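You operate a simulated robot arm through the tools that you are given. There is no shell and no other tool. Be economical: measure what you need, move in short steps, check, and stop when the job is done.

You run a simulated robot arm. Do the job below in one go: nothing can be reset, and whatever is moved stays where it is left.

Task
Put the spice jar that says "coriander" from the worktop on top of the white dates tub and the spice jar marked "cardamom" on top of the white peas tub.
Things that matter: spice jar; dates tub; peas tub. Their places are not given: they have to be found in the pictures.

It is judged by the outcome, as a careful person would: the job done as asked, and still so three seconds after it is handed in. It fails if anything else is knocked over, pushed out of place, dropped, spilled or broken.

Robot
A 7-joint arm with a two-finger parallel gripper, fixed in place. Base frame: the origin is at the foot of the arm, x ahead of it, y to its left, z up; the work surface is at about z = 0. Readings come in mm, degrees, newtons and seconds.
With the tool pointing down near the work surface it reaches from about 240 to 620 mm from the base axis. Its first joint turns from -66.0 to 66.0 degrees. Payload 2.6 kg.
Tool frame: the origin (TCP) lies between the finger pads and is the grasp point; the fingertips stand 30 mm ahead of it; z points along the fingers, y is the line along which they close. Largest opening 94 mm; finger width 28, thickness 10; the body of the gripper, 50 by 96 mm, starts 55 mm behind the TCP.
Orientation is told as [roll, pitch, yaw] about the base's x, y, z axes, in that order, counted from this pose: with the fingers straight down and closing along the base's y, the tool's x points along the base's -x, its y along +y and its z along -z.

Tools
- The arm moves only by the tool servo_tool. Its argument "increments" is a list of rows, each an object (a shift or turn left out is 0, a gripper value left out holds the last) with "linear": the shift along the tool's x, y, z in units of 40 mm (1.0 is 40 mm), a list of three; "angular": the turn, a rotation vector about the tool's x, y, z in units of 4 degrees (1.0 is 4 degrees), a list of three. In form: [{"linear": [tx, ty, tz], "angular": [wx, wy, wz]}, ...]. A call has 1 to 10 rows; each row shifts and turns the commanded pose from where the row before left it, along the tool's axes as they then stand. "grip" is the opening, from 0 (shut) to 1 (fully open), set as the call begins (left out, the last holds). A call with a number of a shift or a turn outside -1 to 1 is refused whole. Rows are played at 5 a second. More than 50 mm and 8.6 degrees between two rows, or a gripper value outside its range, and nothing of the call is played. Where a pose cannot be reached the arm comes as near as it can. A force on the tool above 40 N (or 10 N above the force at the start of the call, whichever is more), or a blocked arm, ends the call early, and 0.2 s more pass. The fingers move at their own pace (about 72 mm/s each) and stop on an object; they squeeze with about 34 N. The grip force told is the motor's: it shows also when the fingers shut on nothing. Time passes only in rows, and 0.2 s behind the last, so rows that do not move let the fingers close. It gives the time, the measured TCP pose, the force on the tool (base axes), the opening and the grip force at its end, in the units of the frame above (readings bear some noise), and new pictures: "show" is both (left out), scene, wrist or none.
- Cameras (640 x 400 px; columns grow to the right, rows downward): "scene" is fixed at [26.5, 425.9, 566.9]; the picture's right is [-0.84, -0.55, 0.00], its down [-0.30, 0.46, -0.84] and it looks along [0.46, -0.70, -0.55] (base axes); focal length 364 px, centre (320, 200). "wrist" rides on the gripper at [-37, 0, -58] in the tool frame; the picture's right is [0.00, -1.00, 0.00], its down [0.97, 0.00, -0.24] and it looks along [0.24, 0.00, 0.97] (tool axes); focal length 218 px, centre (320, 200).
- probe_pixels(camera, pixels): for up to 12 pixels [column, row] of the newest picture of that camera ("zoom" is the newest enlarged one), the place [x, y, z] in the base frame of the surface seen there, good to about 2 mm. The clock stands still meanwhile.
- inspect(camera, box): a new picture of the part [left, top, right, bottom] of that camera's present view, enlarged. The clock stands still meanwhile.
- sign_off(): hands the job in; it is judged then, once.

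Go step by step. Measure first, check grasps and placings, and put right what went wrong. The budget is 60 turns and 120 pictures, counting those below and the enlarged ones. Unless the task says otherwise, let go and move clear before handing in, and close with one line.

The tools are called after ">>>" as a command line: name --argument value ..., lists and objects as JSON in quotes. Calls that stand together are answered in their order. servo_tool: Moves the arm, as the interface text tells. Its arguments: {"type":"object","properties":{"increments":{"type":"array","items":{"type":"object","properties":{"linear":{"type":"array","items":{"type":"number"}},"angular":{"type":"array","items":{"type":"number"}}}}},"grip":{"type":"number"},"show":{"type":"string","enum":["both","scene","wrist","none"]}},"required":["increments"]} The other tools are called the same way: probe_pixels (camera, pixels) gives the place of the surface under pixels of a picture; inspect (camera, box) takes an enlarged picture of a part of a camera's view; sign_off () hands the job in.

At the start:

```text
time: 0.0
ee_pos: [421.0, 26.3, 301.3]
orientation: [0.0, 0.0, 0.0]
force: [-0.2, -0.1, -1.2]
width: 94.1
grasp_force: 0.1
```

scene: 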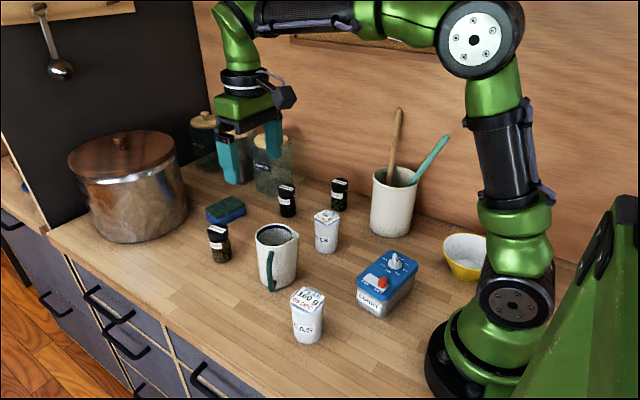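
wrist: 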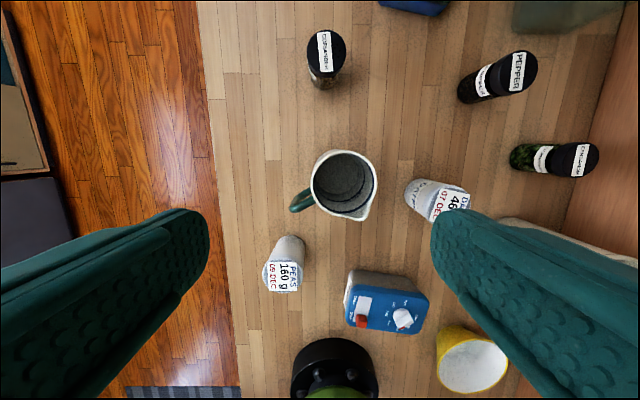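

The wrist picture shows three jars (about (325,60), (500,75), (560,158)) and two tubs (PEAS at (284,265), another at (438,198)). I'll enlarge these to read the labels.

>>> inspect --camera "wrist" --box '[290, 20, 390, 100]'

>>> inspect --camera "wrist" --box '[450, 40, 610, 190]'

>>> inspect --camera "scene" --box '[190, 160, 370, 350]'

```text
5.00 times, centred on (340, 60) of wrist
```

zoom: 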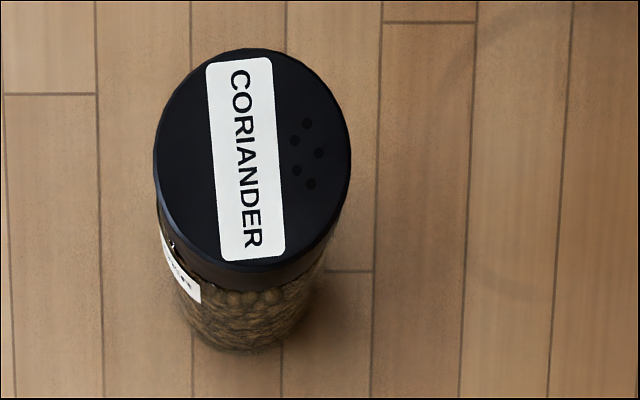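

```text
2.67 times, centred on (530, 115) of wrist
```

zoom: 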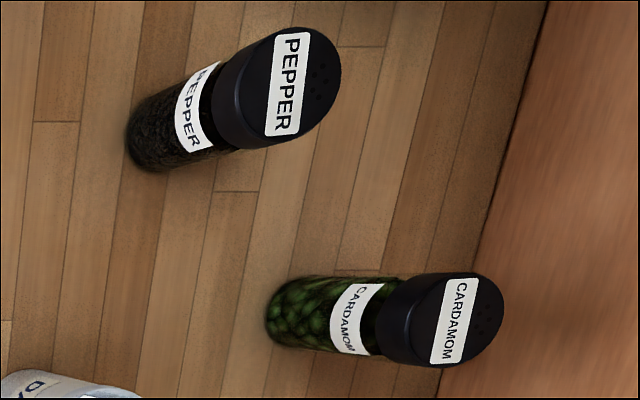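

```text
2.11 times, centred on (280, 255) of scene
```

zoom: 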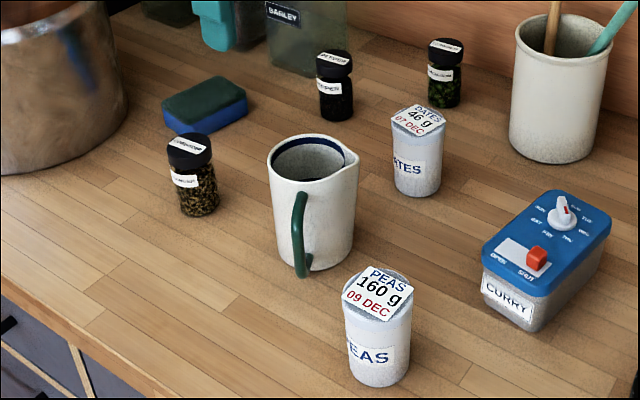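

The jars read coriander (scene ~(218,243)) and cardamom (~(340,194)). The tubs read dates (~(327,230)) and peas (~(308,315)). Next I'll probe their tops, bodies and neighbours.

>>> probe_pixels --camera "zoom" --pixels '[[190, 145], [170, 148], [209, 148], [189, 135], [200, 214], [445, 45], [429, 44], [462, 46], [445, 38], [441, 106], [335, 57], [235, 85]]'

>>> probe_pixels --camera "zoom" --pixels '[[418, 119], [394, 119], [444, 122], [425, 106], [417, 195], [378, 292], [345, 290], [410, 294], [383, 268], [378, 384], [285, 146], [555, 25]]'

>>> probe_pixels --camera "wrist" --pixels '[[452, 202], [433, 182], [284, 276], [264, 277], [302, 276], [325, 50], [308, 50], [344, 50], [578, 160], [598, 160], [575, 143], [575, 176]]'

```text
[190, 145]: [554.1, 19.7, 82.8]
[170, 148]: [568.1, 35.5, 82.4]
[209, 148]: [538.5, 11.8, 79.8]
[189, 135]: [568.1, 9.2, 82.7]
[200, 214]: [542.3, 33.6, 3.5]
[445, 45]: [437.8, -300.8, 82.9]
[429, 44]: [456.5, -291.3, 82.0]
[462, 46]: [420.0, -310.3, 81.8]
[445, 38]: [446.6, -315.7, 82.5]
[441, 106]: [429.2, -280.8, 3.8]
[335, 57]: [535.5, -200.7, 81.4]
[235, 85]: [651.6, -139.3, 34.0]
```

```text
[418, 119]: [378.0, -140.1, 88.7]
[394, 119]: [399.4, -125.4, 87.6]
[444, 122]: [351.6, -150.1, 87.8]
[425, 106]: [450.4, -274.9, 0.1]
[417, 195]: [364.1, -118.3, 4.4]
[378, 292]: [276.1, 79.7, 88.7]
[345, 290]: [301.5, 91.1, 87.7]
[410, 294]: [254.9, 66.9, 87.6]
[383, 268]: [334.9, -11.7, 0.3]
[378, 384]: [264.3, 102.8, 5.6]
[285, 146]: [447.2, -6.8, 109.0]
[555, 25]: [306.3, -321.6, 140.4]
```

```text
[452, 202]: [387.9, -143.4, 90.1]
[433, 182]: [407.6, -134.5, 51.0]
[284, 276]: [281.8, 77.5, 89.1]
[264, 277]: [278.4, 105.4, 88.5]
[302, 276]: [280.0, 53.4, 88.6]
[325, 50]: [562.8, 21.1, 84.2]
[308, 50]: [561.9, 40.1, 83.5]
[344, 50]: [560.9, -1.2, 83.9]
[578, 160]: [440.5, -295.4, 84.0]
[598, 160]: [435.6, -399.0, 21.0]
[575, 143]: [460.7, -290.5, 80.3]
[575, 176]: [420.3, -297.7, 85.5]
```

Coriander is at about (556,19) with its top at z 83, cardamom at (438,-301), dates at about (376,-138) with its top at 88.5, and peas at (279,79). I'll check the utensil heights in the scene and move above the coriander.

>>> probe_pixels --camera "scene" --pixels '[[399, 112], [444, 140], [393, 178], [373, 172], [414, 185], [390, 235], [340, 182], [287, 188]]'

>>> servo_tool --increments '[{"linear": [-0.85, -0.05, 0]}, {"linear": [-0.85, -0.05, 0]}, {"linear": [-0.85, -0.05, 0.5]}, {"linear": [-0.8, -0.02, 0.5]}, {"linear": [0, 0, 1]}, {"linear": [0, 0, 0.5]}, {}]' --grip 1

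```text
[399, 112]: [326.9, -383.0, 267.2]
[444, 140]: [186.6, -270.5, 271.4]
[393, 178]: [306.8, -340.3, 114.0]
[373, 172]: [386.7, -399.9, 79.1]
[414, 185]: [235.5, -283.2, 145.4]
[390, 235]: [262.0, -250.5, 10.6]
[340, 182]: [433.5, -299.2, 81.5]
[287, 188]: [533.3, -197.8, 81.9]
```

```text
time: 1.6
ee_pos: [555.0, 23.0, 203.0]
orientation: [0.0, 0.1, 0.1]
force: [0.4, -1.3, -0.4]
width: 93.7
grasp_force: 0.1
```

scene: 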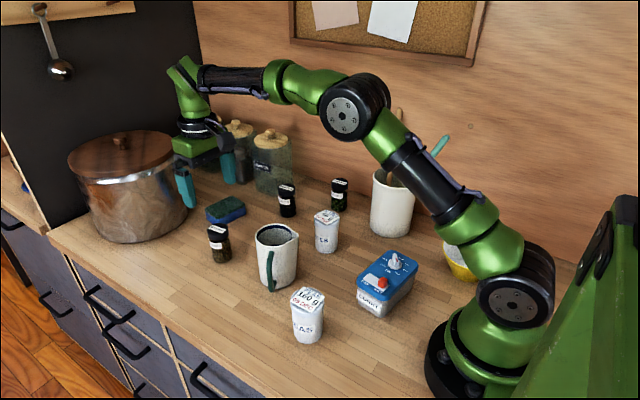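
wrist: 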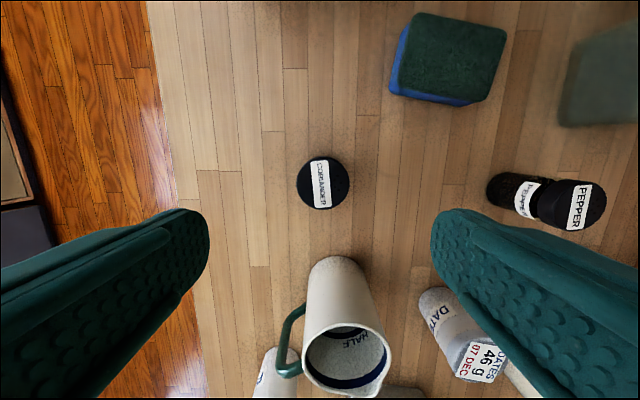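

The jar is seen at (323,184) between the fingers. I'll probe its rim for an exact centre.

>>> probe_pixels --camera "wrist" --pixels '[[299, 183], [348, 183], [324, 159], [324, 207], [324, 183], [345, 272], [465, 345], [483, 359], [505, 362], [460, 372]]'

```text
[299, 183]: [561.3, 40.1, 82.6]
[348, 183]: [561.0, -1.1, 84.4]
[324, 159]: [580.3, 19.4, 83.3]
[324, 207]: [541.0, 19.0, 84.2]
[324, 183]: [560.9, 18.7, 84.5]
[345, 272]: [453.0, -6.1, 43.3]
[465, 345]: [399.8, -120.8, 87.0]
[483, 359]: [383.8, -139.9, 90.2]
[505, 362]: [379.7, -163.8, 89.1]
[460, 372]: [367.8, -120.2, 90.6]
```

The jar centre is (560.7, 19.4). I'll align to it and go down to TCP z≈60.

>>> servo_tool --increments '[{"linear": [-0.14, -0.09, 0.5]}, {"linear": [0, 0, 1]}, {"linear": [0, 0, 1]}, {"linear": [0, 0, 0.6]}, {"linear": [0, 0, 0.48]}, {}]'

```text
time: 3.0
ee_pos: [559.6, 16.9, 61.2]
orientation: [-0.1, 0.1, 0.0]
force: [-0.1, 0.3, -0.1]
width: 93.9
grasp_force: 0.1
```

scene: 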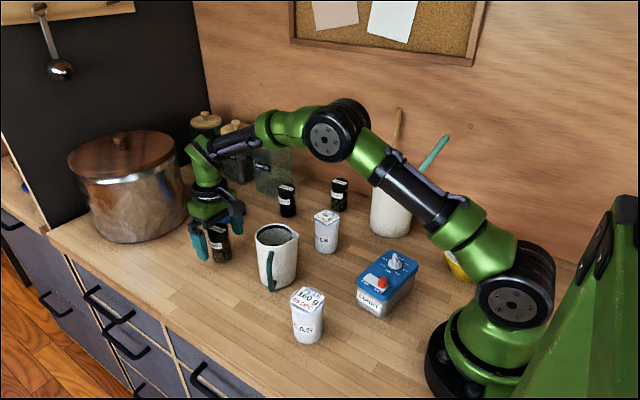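
wrist: 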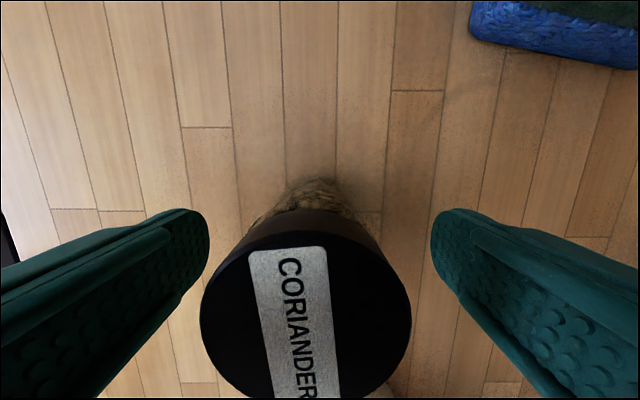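

The jar sits about 2.4 mm to +y, so I'll correct that and close.

>>> servo_tool --increments '[{"linear": [0, 0.06, 0]}, {}]' --show "none"

>>> servo_tool --increments '[{}, {}, {}, {}, {}]' --grip 0

```text
time: 3.6
ee_pos: [561.7, 19.4, 60.7]
orientation: [-0.1, 0.0, -0.1]
force: [-0.2, 0.0, -0.2]
width: 93.9
grasp_force: 0.0
```

```text
time: 4.8
ee_pos: [560.4, 19.2, 61.2]
orientation: [0.1, 0.1, 0.0]
force: [-0.7, -0.4, 0.0]
width: 43.8
grasp_force: 33.9
```

scene: 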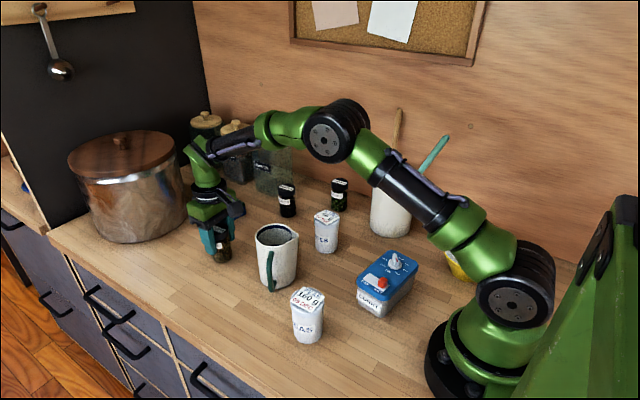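
wrist: 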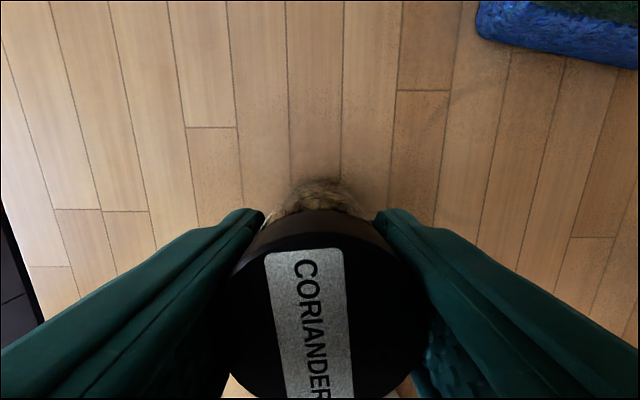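

The jar is gripped (width 43.8). I'll lift 160 mm and zoom the scene on the dates tub for its rim.

>>> servo_tool --increments '[{"linear": [0, 0, -0.5]}, {"linear": [0, 0, -1]}, {"linear": [0, 0, -1]}, {"linear": [0, 0, -1]}, {"linear": [0, 0, -0.5]}, {}]' --show "wrist"

>>> inspect --camera "scene" --box '[302, 202, 350, 232]'

```text
time: 6.2
ee_pos: [559.1, 20.9, 219.2]
orientation: [0.0, 0.0, 0.0]
force: [-0.3, 0.4, -1.6]
width: 43.9
grasp_force: 34.1
```

wrist: 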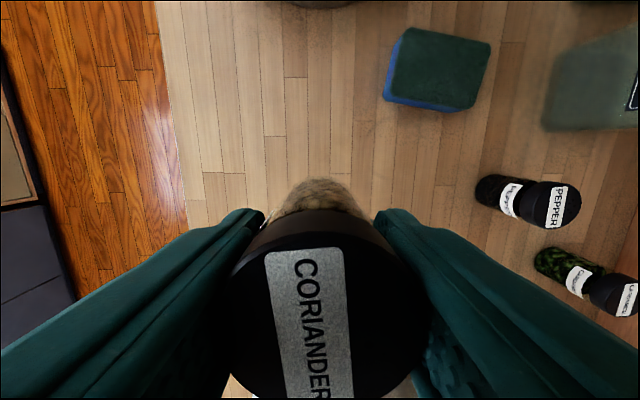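

```text
13.33 times, centred on (326, 217) of scene
```

zoom: 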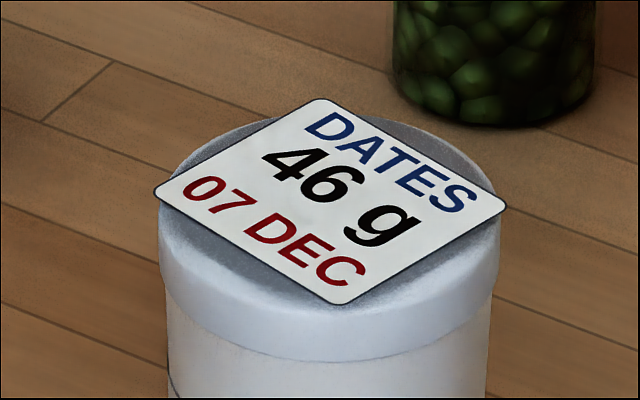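

I can see the label square and lid rim, so I'll probe the corners and centre.

>>> probe_pixels --camera "zoom" --pixels '[[165, 192], [318, 106], [494, 208], [340, 297], [330, 200], [195, 160], [250, 128], [410, 125], [470, 160], [190, 230], [470, 255]]'

```text
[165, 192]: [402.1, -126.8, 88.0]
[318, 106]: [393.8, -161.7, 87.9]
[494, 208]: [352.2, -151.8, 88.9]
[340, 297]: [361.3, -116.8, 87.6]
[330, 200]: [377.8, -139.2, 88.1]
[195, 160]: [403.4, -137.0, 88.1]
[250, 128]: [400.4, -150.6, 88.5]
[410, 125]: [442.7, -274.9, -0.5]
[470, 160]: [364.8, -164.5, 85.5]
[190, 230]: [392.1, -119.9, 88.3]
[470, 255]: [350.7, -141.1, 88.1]
```

The dates tub centre is (377.5,-139.2). I'll carry the jar over it at height.

>>> servo_tool --increments '[{"linear": [0.76, -0.66, 0]}, {"linear": [0.76, -0.66, 0]}, {"linear": [0.76, -0.66, 0]}, {"linear": [0.76, -0.66, 0]}, {"linear": [0.76, -0.66, 0]}, {"linear": [0.76, -0.66, 0]}, {}, {}]'

```text
time: 8.0
ee_pos: [373.7, -137.0, 218.8]
orientation: [0.0, -0.1, 0.0]
force: [-0.5, -0.3, -0.6]
width: 43.9
grasp_force: 33.9
```

scene: 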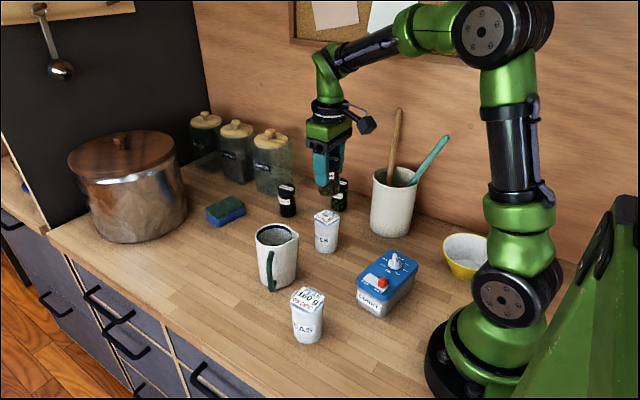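
wrist: 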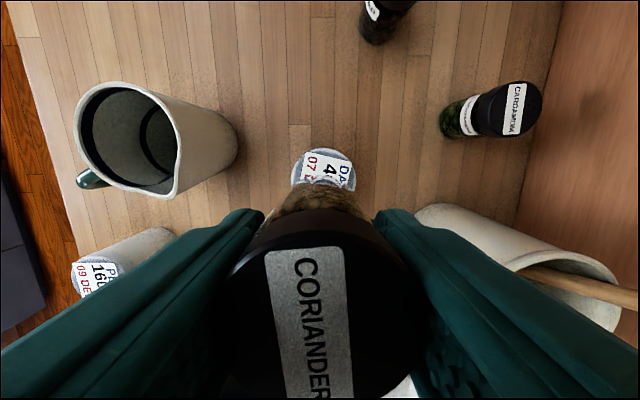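

It is roughly over the tub. I'll lower to about 12 mm above contact and re-read the pose.

>>> servo_tool --increments '[{"linear": [0, 0, 0.7]}, {"linear": [0, 0, 0.7]}, {}, {}]'

>>> servo_tool --increments '[{}]' --show "none"

>>> servo_tool --increments '[{}]' --show "none"

>>> inspect --camera "scene" --box '[285, 150, 381, 260]'

```text
time: 9.0
ee_pos: [375.6, -138.8, 162.1]
orientation: [0.0, 0.0, 0.0]
force: [1.2, 0.3, -0.6]
width: 44.2
grasp_force: 34.0
```

scene: 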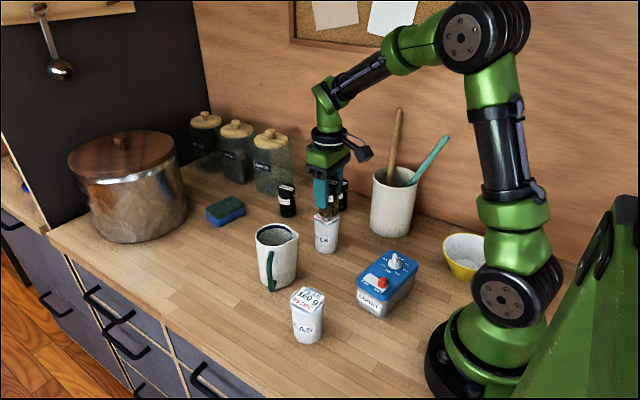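
wrist: 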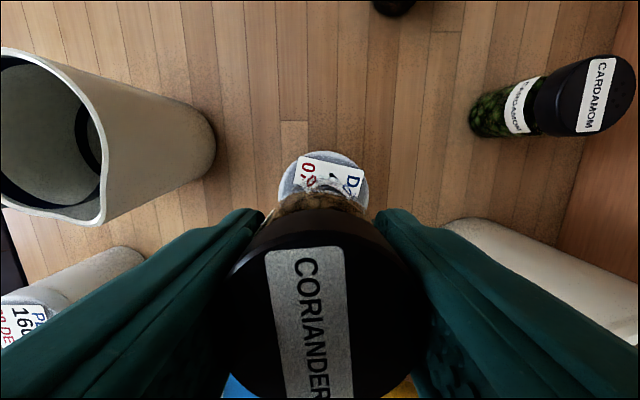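

```text
time: 9.4
ee_pos: [374.9, -137.3, 163.4]
orientation: [0.0, 0.0, 0.0]
force: [0.0, -0.4, -0.9]
width: 44.1
grasp_force: 33.7
```

```text
time: 9.8
ee_pos: [375.5, -137.3, 163.3]
orientation: [0.0, 0.0, 0.0]
force: [-0.2, -0.4, -1.5]
width: 43.9
grasp_force: 33.9
```

```text
3.64 times, centred on (333, 205) of scene
```

zoom: 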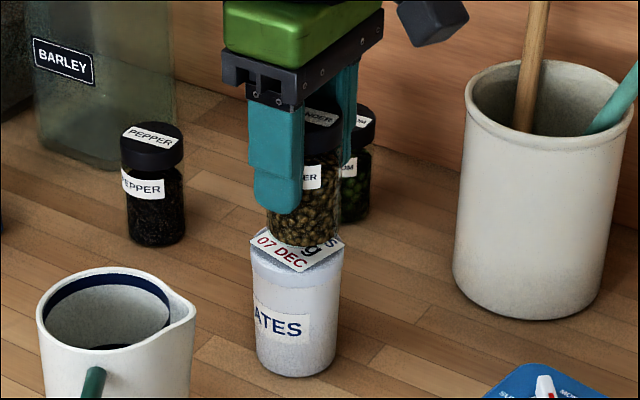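

The TCP averages (375.3,-137.8,163), so I need +2.2 x and -1.5 y. Then down 12 mm, leaving about 2 mm.

>>> servo_tool --increments '[{"linear": [-0.055, -0.037, 0]}, {"linear": [0, 0, 0.15]}, {"linear": [0, 0, 0.15]}, {}]' --show "none"

>>> servo_tool --increments '[{}]' --show "none"

>>> inspect --camera "scene" --box '[297, 190, 361, 230]'

```text
time: 10.8
ee_pos: [379.0, -140.2, 151.0]
orientation: [0.0, 0.0, 0.0]
force: [-0.2, 0.4, -1.5]
width: 44.0
grasp_force: 34.3
```

```text
time: 11.2
ee_pos: [379.4, -138.8, 150.9]
orientation: [0.1, 0.0, 0.1]
force: [-0.1, 0.5, -1.6]
width: 44.2
grasp_force: 34.3
```

```text
10.00 times, centred on (329, 210) of scene
```

zoom: 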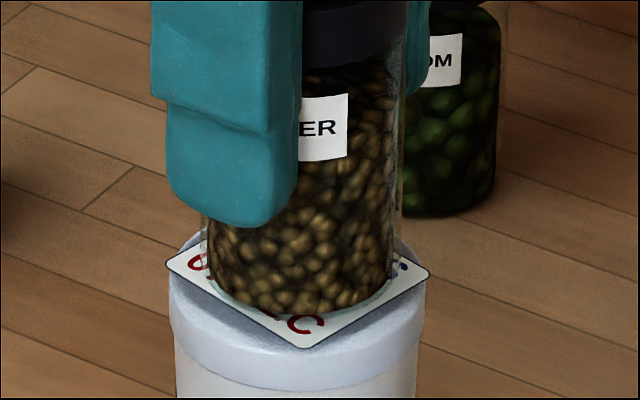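

It's centred and nearly touching. I'll step down in small increments and watch the force.

>>> servo_tool --increments '[{"linear": [0, 0, 0.025]}, {}]' --show "none"

>>> servo_tool --increments '[{"linear": [0, 0, 0.02]}, {}]' --show "none"

```text
time: 11.8
ee_pos: [380.3, -141.3, 149.9]
orientation: [0.0, -0.1, -0.2]
force: [-0.6, -1.0, -1.3]
width: 44.0
grasp_force: 33.9
```

```text
time: 12.4
ee_pos: [380.2, -139.7, 149.2]
orientation: [0.0, 0.0, -0.1]
force: [0.3, 0.1, -0.9]
width: 44.0
grasp_force: 34.3
```

There's no contact force yet, so I'll go a little lower.

>>> servo_tool --increments '[{"linear": [0, 0, 0.02]}, {}]' --show "none"

>>> inspect --camera "scene" --box '[297, 190, 361, 230]'

```text
time: 13.0
ee_pos: [380.1, -140.5, 149.0]
orientation: [0.1, -0.1, -0.1]
force: [0.0, 1.0, 7.1]
width: 43.9
grasp_force: 33.6
```

```text
10.00 times, centred on (329, 210) of scene
```

zoom: 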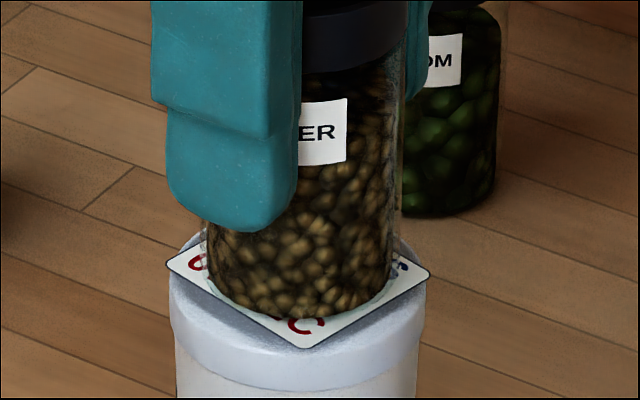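

Contact shows at 7 N upward with the jar centred. I'll release and lift.

>>> servo_tool --increments '[{}, {}, {}]' --grip 0.85 --show "wrist"

>>> servo_tool --increments '[{"linear": [0, 0, -0.3]}, {"linear": [0, 0, -0.7]}, {"linear": [0, 0, -1]}, {"linear": [0, 0, -1]}, {}]'

```text
time: 13.8
ee_pos: [378.0, -141.2, 147.4]
orientation: [0.1, 0.0, 0.0]
force: [0.6, 0.2, -0.1]
width: 79.8
grasp_force: 0.1
```

wrist: 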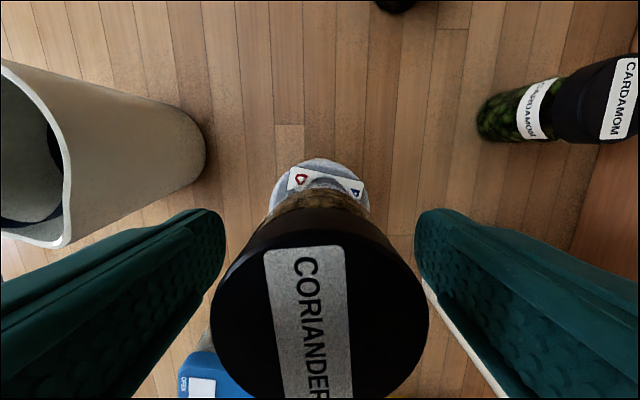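

```text
time: 15.0
ee_pos: [379.5, -142.1, 267.4]
orientation: [0.0, 0.0, -0.2]
force: [0.3, -0.9, 0.3]
width: 80.0
grasp_force: 0.1
```

scene: 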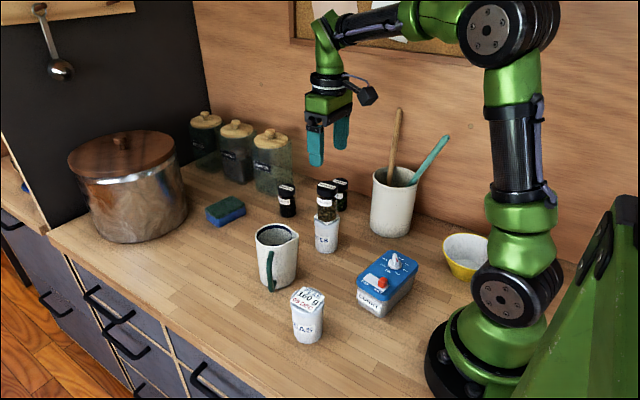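
wrist: 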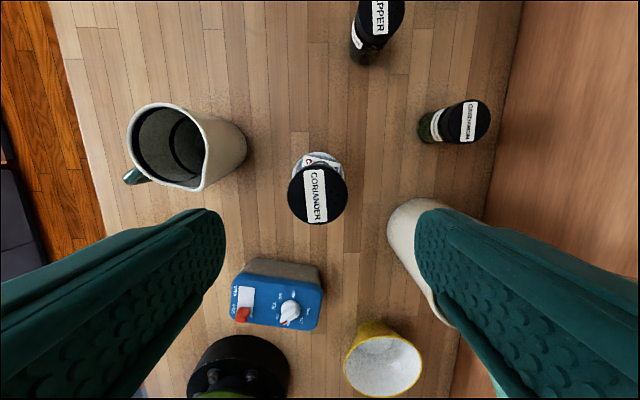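

The coriander stands squarely on the dates tub. I'll move above the cardamom jar at (438,-302).

>>> servo_tool --increments '[{"linear": [-0.5, -0.8, 0]}, {"linear": [-0.5, -0.8, 0]}, {"linear": [-0.47, -0.8, 0]}, {"linear": [0, -0.8, 0]}, {"linear": [0, -0.8, 0.4]}, {"linear": [0, 0, 0.9]}, {}, {}]' --grip 0.85

```text
time: 16.8
ee_pos: [437.1, -302.8, 218.6]
orientation: [-0.1, 0.0, 0.0]
force: [-0.5, -0.8, 0.1]
width: 79.8
grasp_force: 0.0
```

scene: 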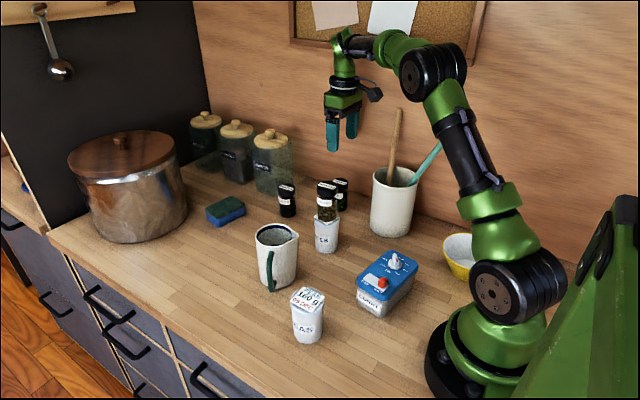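
wrist: 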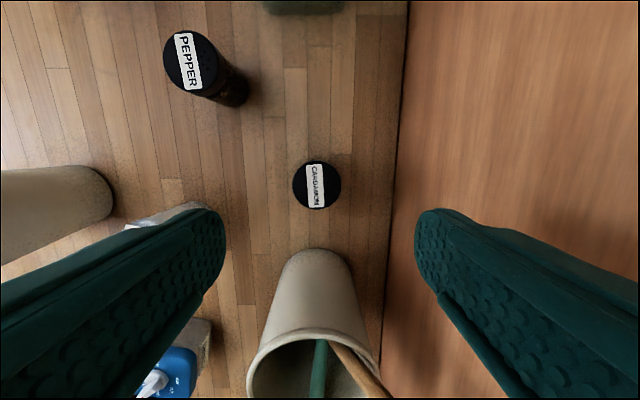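

The jar is at (317,185). I'll probe its rim, the wall, the crock and its utensils for clearance.

>>> probe_pixels --camera "wrist" --pixels '[[295, 185], [339, 185], [317, 163], [317, 207], [317, 185], [402, 120], [315, 252], [310, 331], [318, 350], [345, 355], [378, 385], [380, 350]]'

```text
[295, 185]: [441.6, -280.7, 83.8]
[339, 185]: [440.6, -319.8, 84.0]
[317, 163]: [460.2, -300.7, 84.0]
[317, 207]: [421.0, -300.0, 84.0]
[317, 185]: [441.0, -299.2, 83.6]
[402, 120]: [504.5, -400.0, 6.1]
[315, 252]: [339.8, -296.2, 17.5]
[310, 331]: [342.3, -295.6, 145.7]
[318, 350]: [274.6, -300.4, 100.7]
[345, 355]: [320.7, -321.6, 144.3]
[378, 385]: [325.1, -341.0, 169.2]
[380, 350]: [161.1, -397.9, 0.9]
```

The jar centre is (440.7,-300.2) and the clearances are good (crock edge x 342, wall y -400). I'll align and descend, stopping for a check.

>>> servo_tool --increments '[{"linear": [-0.08, 0.06, 0.5]}, {"linear": [0, 0, 1]}, {"linear": [0, 0, 1]}, {"linear": [0, 0, 0.8]}, {"linear": [0, 0, 0.62]}, {}, {}]'

```text
time: 18.4
ee_pos: [443.9, -300.8, 55.0]
orientation: [0.0, 0.1, 0.0]
force: [0.6, 0.9, -0.2]
width: 79.8
grasp_force: 0.0
```

scene: 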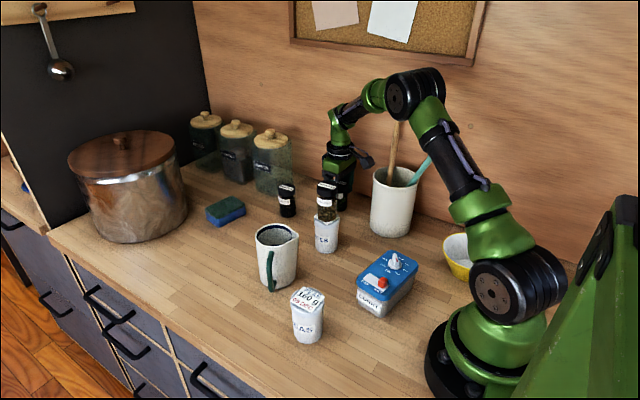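
wrist: 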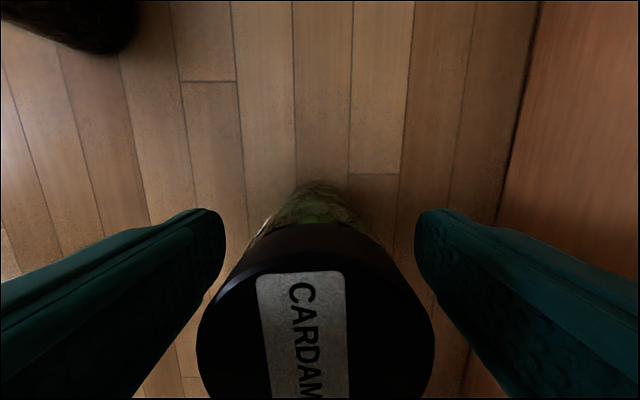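

The jar is centred between the fingers, but the TCP is about 3 mm too far in x and 5 mm low. I'll correct both and close.

>>> servo_tool --increments '[{"linear": [0.065, 0.015, -0.13]}, {}, {}]' --show "none"

>>> servo_tool --increments '[{}, {}, {}, {}, {}]' --grip 0 --show "wrist"

>>> servo_tool --increments '[{}]' --show "none"

```text
time: 19.2
ee_pos: [439.4, -298.0, 62.9]
orientation: [0.0, 0.0, -0.1]
force: [-0.6, -0.7, -0.2]
width: 79.6
grasp_force: 0.1
```

```text
time: 20.4
ee_pos: [439.0, -299.2, 62.5]
orientation: [0.0, -0.1, 0.0]
force: [-0.6, -1.2, 1.0]
width: 43.8
grasp_force: 34.1
```

wrist: 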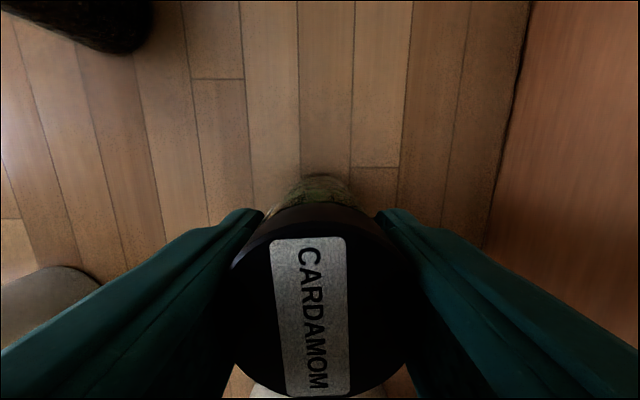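

```text
time: 20.8
ee_pos: [438.5, -299.0, 61.4]
orientation: [0.0, -0.1, 0.0]
force: [-0.5, -0.2, 1.5]
width: 43.8
grasp_force: 33.9
```

The cardamom is gripped at z≈62. I'll lift to about 282 so it clears the coriander stack, and zoom on the peas tub meanwhile.

>>> servo_tool --increments '[{"linear": [0, 0, -0.5]}, {"linear": [0, 0, -1]}, {"linear": [0, 0, -1]}, {"linear": [0, 0, -1]}, {"linear": [0, 0, -1]}, {"linear": [0, 0, -1]}, {}]' --show "scene"

>>> inspect --camera "scene" --box '[280, 278, 336, 313]'

```text
time: 22.4
ee_pos: [440.9, -300.6, 280.0]
orientation: [0.0, 0.0, -0.1]
force: [0.0, -0.4, -0.5]
width: 43.3
grasp_force: 33.9
```

scene: 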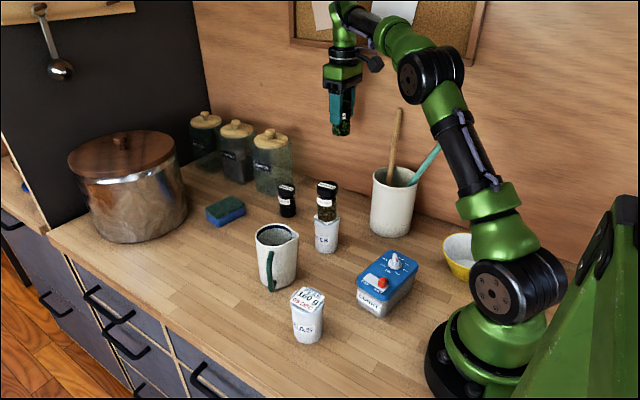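

```text
11.43 times, centred on (308, 296) of scene
```

zoom: 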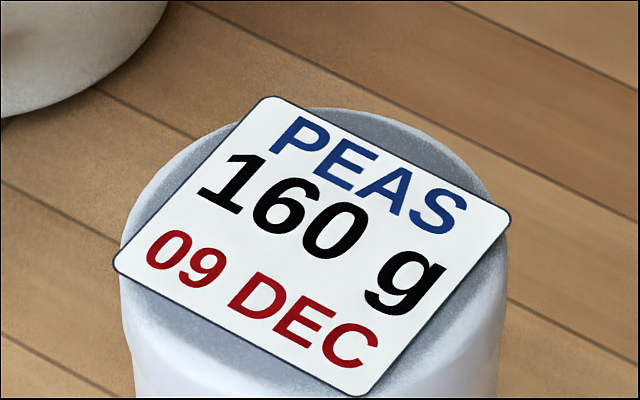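

The jar is held, and the peas label's four corners are visible. I'll probe them for the tub centre.

>>> probe_pixels --camera "zoom" --pixels '[[122, 268], [272, 104], [504, 222], [358, 388], [315, 243], [140, 215], [200, 150], [340, 115], [450, 155], [200, 345], [470, 290]]'

```text
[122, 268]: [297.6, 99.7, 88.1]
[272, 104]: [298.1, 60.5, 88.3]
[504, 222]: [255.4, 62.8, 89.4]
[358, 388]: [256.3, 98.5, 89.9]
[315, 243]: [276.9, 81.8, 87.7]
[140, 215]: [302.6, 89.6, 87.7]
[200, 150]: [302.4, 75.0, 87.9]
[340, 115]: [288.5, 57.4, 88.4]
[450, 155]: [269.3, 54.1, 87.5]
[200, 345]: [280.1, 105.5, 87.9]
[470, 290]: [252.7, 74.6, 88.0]
```

The peas centre is (277.3,80.3). I'll carry the jar over at z≈280.

>>> servo_tool --increments '[{"linear": [0.409, 0.949, 0]}, {"linear": [0.409, 0.949, 0]}, {"linear": [0.409, 0.949, 0]}, {"linear": [0.409, 0.949, 0]}, {"linear": [0.409, 0.949, 0]}, {"linear": [0.409, 0.949, 0]}, {"linear": [0.409, 0.949, 0]}, {"linear": [0.409, 0.949, 0]}, {"linear": [0.409, 0.949, 0]}, {"linear": [0.409, 0.949, 0]}]' --show "none"

>>> servo_tool --increments '[{}, {}]'

```text
time: 24.6
ee_pos: [274.2, 85.2, 281.6]
orientation: [0.1, 0.0, -0.1]
force: [-0.2, 0.0, -1.2]
width: 43.8
grasp_force: 34.2
```

```text
time: 25.2
ee_pos: [275.2, 84.7, 280.8]
orientation: [-0.1, -0.1, -0.2]
force: [0.4, 0.2, -1.7]
width: 43.7
grasp_force: 33.9
```

scene: 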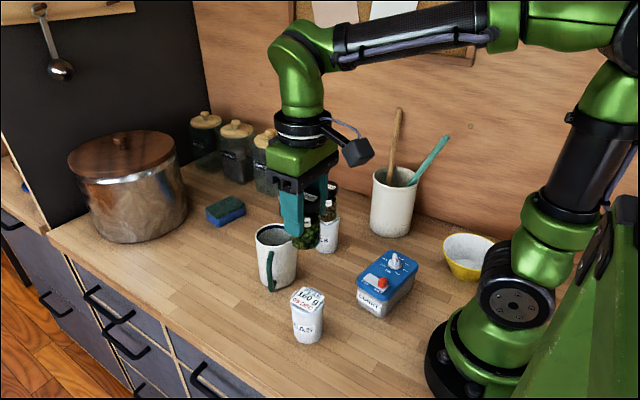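
wrist: 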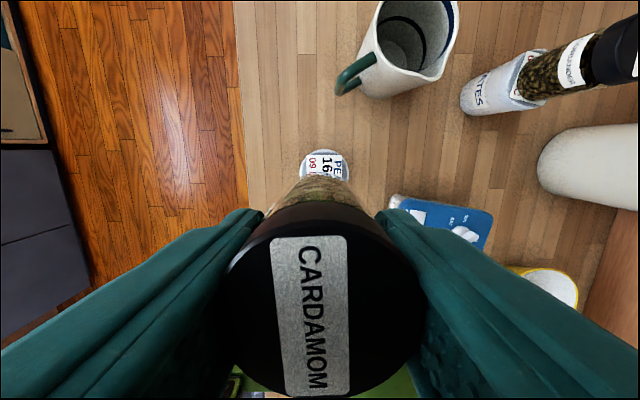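

The TCP is at (274.7,85,281), so I'll shift y by -4.5 and x by +1.3, then descend to about z 165.

>>> servo_tool --increments '[{"linear": [-0.03, -0.11, 0.6]}, {"linear": [0, 0, 0.9]}, {"linear": [0, 0, 0.9]}, {"linear": [0, 0, 0.5]}, {}, {}]'

>>> servo_tool --increments '[{}]' --show "none"

>>> servo_tool --increments '[{}]' --show "none"

>>> inspect --camera "scene" --box '[260, 240, 356, 300]'

```text
time: 26.6
ee_pos: [275.5, 75.9, 167.4]
orientation: [0.0, 0.0, 0.0]
force: [0.2, -0.9, -1.1]
width: 43.6
grasp_force: 33.7
```

scene: 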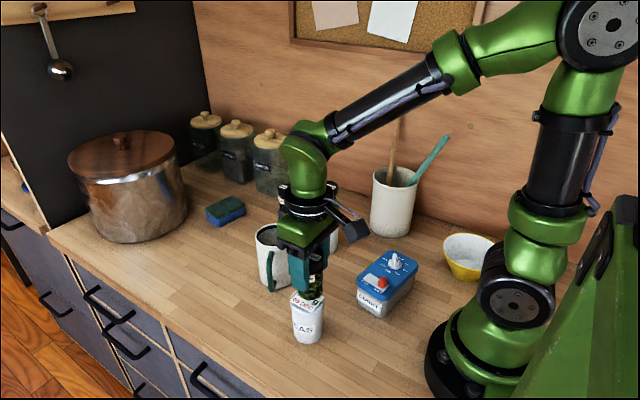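
wrist: 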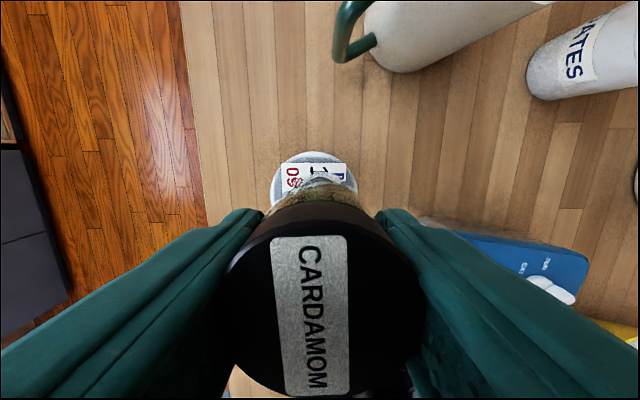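

```text
time: 27.0
ee_pos: [275.6, 76.2, 168.0]
orientation: [0.0, 0.0, 0.0]
force: [-0.1, -0.1, -0.9]
width: 43.7
grasp_force: 33.9
```

```text
time: 27.4
ee_pos: [275.6, 74.1, 167.6]
orientation: [0.1, -0.1, 0.0]
force: [0.7, 1.0, 0.0]
width: 43.8
grasp_force: 34.4
```

```text
6.67 times, centred on (308, 270) of scene
```

zoom: 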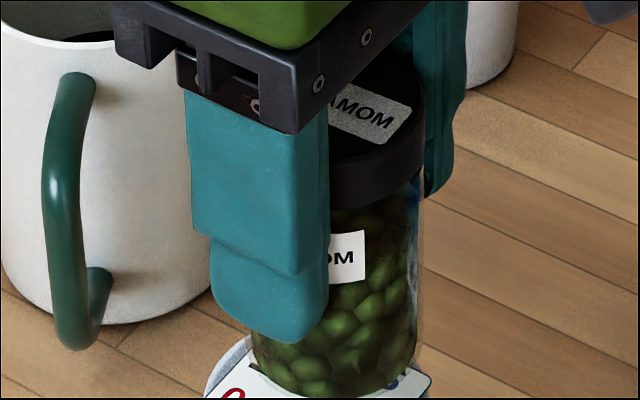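

The TCP is at about (275.6,75.4,167.7). I'll shift y by +4.5 and x by +0.7, and descend 13 mm.

>>> servo_tool --increments '[{"linear": [-0.02, 0.11, 0]}, {"linear": [0, 0, 0.17]}, {"linear": [0, 0, 0.16]}, {}]' --show "none"

>>> servo_tool --increments '[{}]' --show "none"

>>> servo_tool --increments '[{}]' --show "wrist"

>>> inspect --camera "scene" --box '[268, 265, 348, 315]'

```text
time: 28.4
ee_pos: [276.8, 81.7, 154.3]
orientation: [0.1, 0.1, -0.1]
force: [0.6, 0.4, -0.9]
width: 43.5
grasp_force: 34.4
```

```text
time: 28.8
ee_pos: [278.2, 82.0, 153.7]
orientation: [0.0, -0.1, 0.0]
force: [0.9, 0.0, -0.5]
width: 43.7
grasp_force: 34.0
```

```text
time: 29.2
ee_pos: [277.0, 81.2, 154.4]
orientation: [0.1, 0.0, 0.0]
force: [0.0, -0.4, -1.3]
width: 43.8
grasp_force: 34.0
```

wrist: 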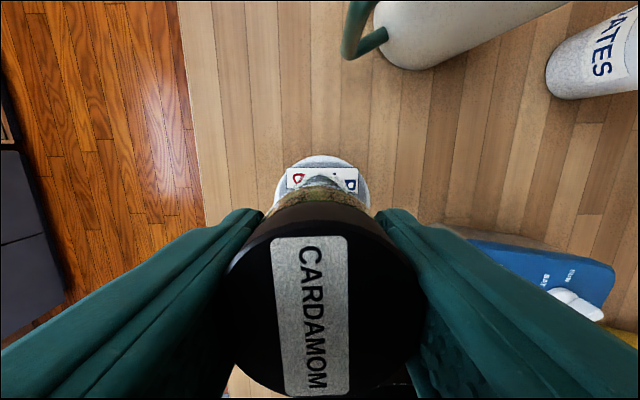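

```text
8.00 times, centred on (308, 290) of scene
```

zoom: 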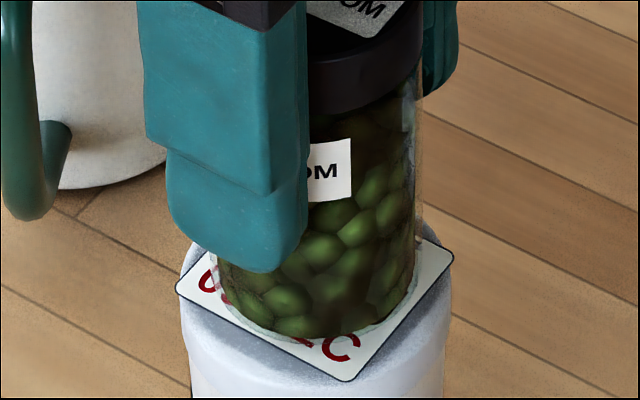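

It's centred at (277.3,81.6,154). I'll ease down toward contact.

>>> servo_tool --increments '[{"linear": [0, -0.015, 0.05]}, {}]' --show "none"

>>> servo_tool --increments '[{"linear": [0, 0, 0.02]}, {}]' --show "none"

```text
time: 29.8
ee_pos: [276.6, 80.6, 152.8]
orientation: [0.0, 0.0, 0.0]
force: [0.0, -0.3, -1.4]
width: 43.3
grasp_force: 33.5
```

```text
time: 30.4
ee_pos: [277.1, 81.4, 151.2]
orientation: [0.1, 0.1, 0.0]
force: [0.4, 0.3, -1.6]
width: 43.3
grasp_force: 34.2
```

There's no contact yet at z 151, so I'll make another small step.

>>> servo_tool --increments '[{"linear": [0, 0, 0.02]}, {}]' --show "none"

```text
time: 31.0
ee_pos: [278.3, 81.4, 151.9]
orientation: [0.0, 0.1, 0.1]
force: [-0.1, -0.1, -0.6]
width: 43.5
grasp_force: 33.8
```

>>> servo_tool --increments '[{"linear": [0, 0, 0.02]}, {}]' --show "none"

>>> inspect --camera "scene" --box '[268, 265, 348, 315]'

```text
time: 31.6
ee_pos: [278.2, 81.4, 150.0]
orientation: [0.0, 0.0, 0.0]
force: [0.8, -0.6, 2.8]
width: 43.7
grasp_force: 34.2
```

```text
8.00 times, centred on (308, 290) of scene
```

zoom: 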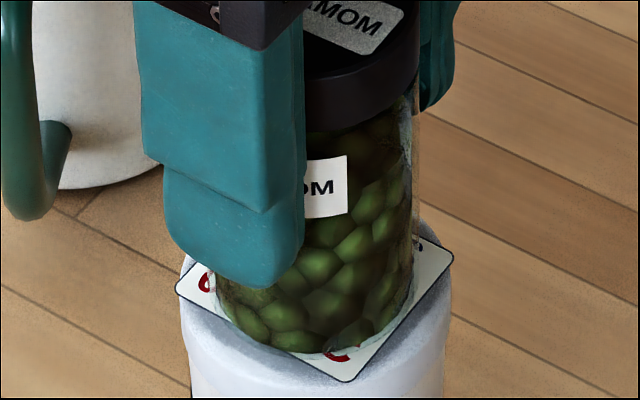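

Contact shows at +2.8 N with the jar seated. I'll release and lift clear.

>>> servo_tool --increments '[{}, {}, {}]' --grip 0.85 --show "none"

>>> servo_tool --increments '[{"linear": [0, 0, -0.3]}, {"linear": [0, 0, -0.7]}, {"linear": [0, 0, -1]}, {"linear": [0, 0, -1]}, {}, {}]'

>>> inspect --camera "scene" --box '[190, 160, 370, 350]'

```text
time: 32.4
ee_pos: [278.0, 80.8, 151.2]
orientation: [0.0, 0.0, 0.1]
force: [0.9, 0.3, -0.6]
width: 79.9
grasp_force: 0.0
```

```text
time: 33.8
ee_pos: [276.7, 82.9, 270.6]
orientation: [0.0, 0.1, 0.0]
force: [-1.3, 0.3, -0.1]
width: 79.8
grasp_force: 0.0
```

scene: 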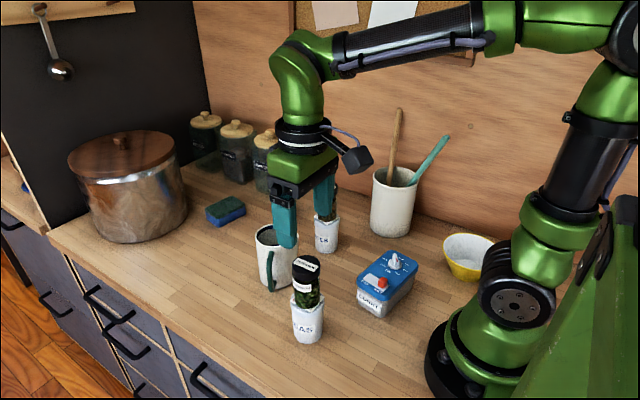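
wrist: 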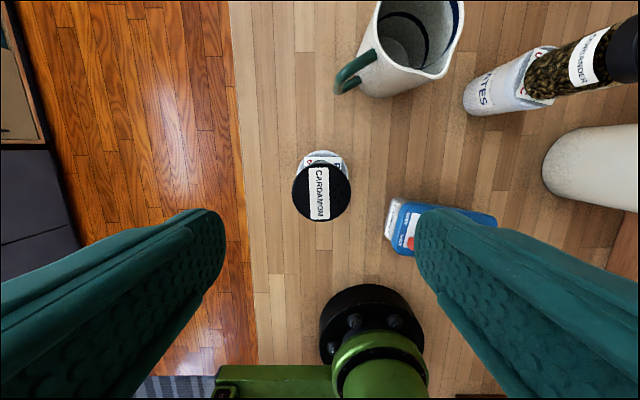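

```text
2.11 times, centred on (280, 255) of scene
```

zoom: 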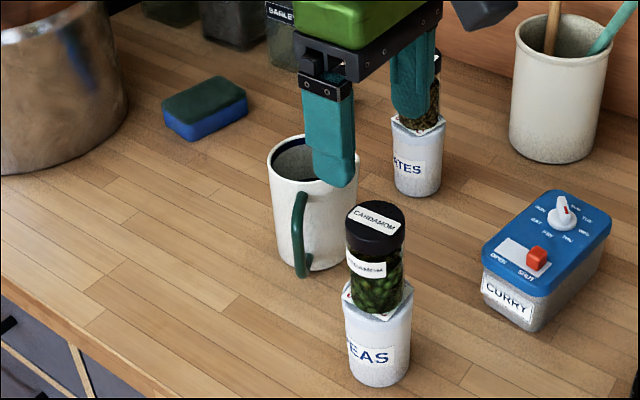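

Both jars stand upright on their tubs, the gripper is clear, and nothing else has moved. I'm handing in.

>>> sign_off

```text
The job is handed in.
```

The coriander jar is on the dates tub and the cardamom jar is on the peas tub; both were upright with the gripper clear when I handed in.
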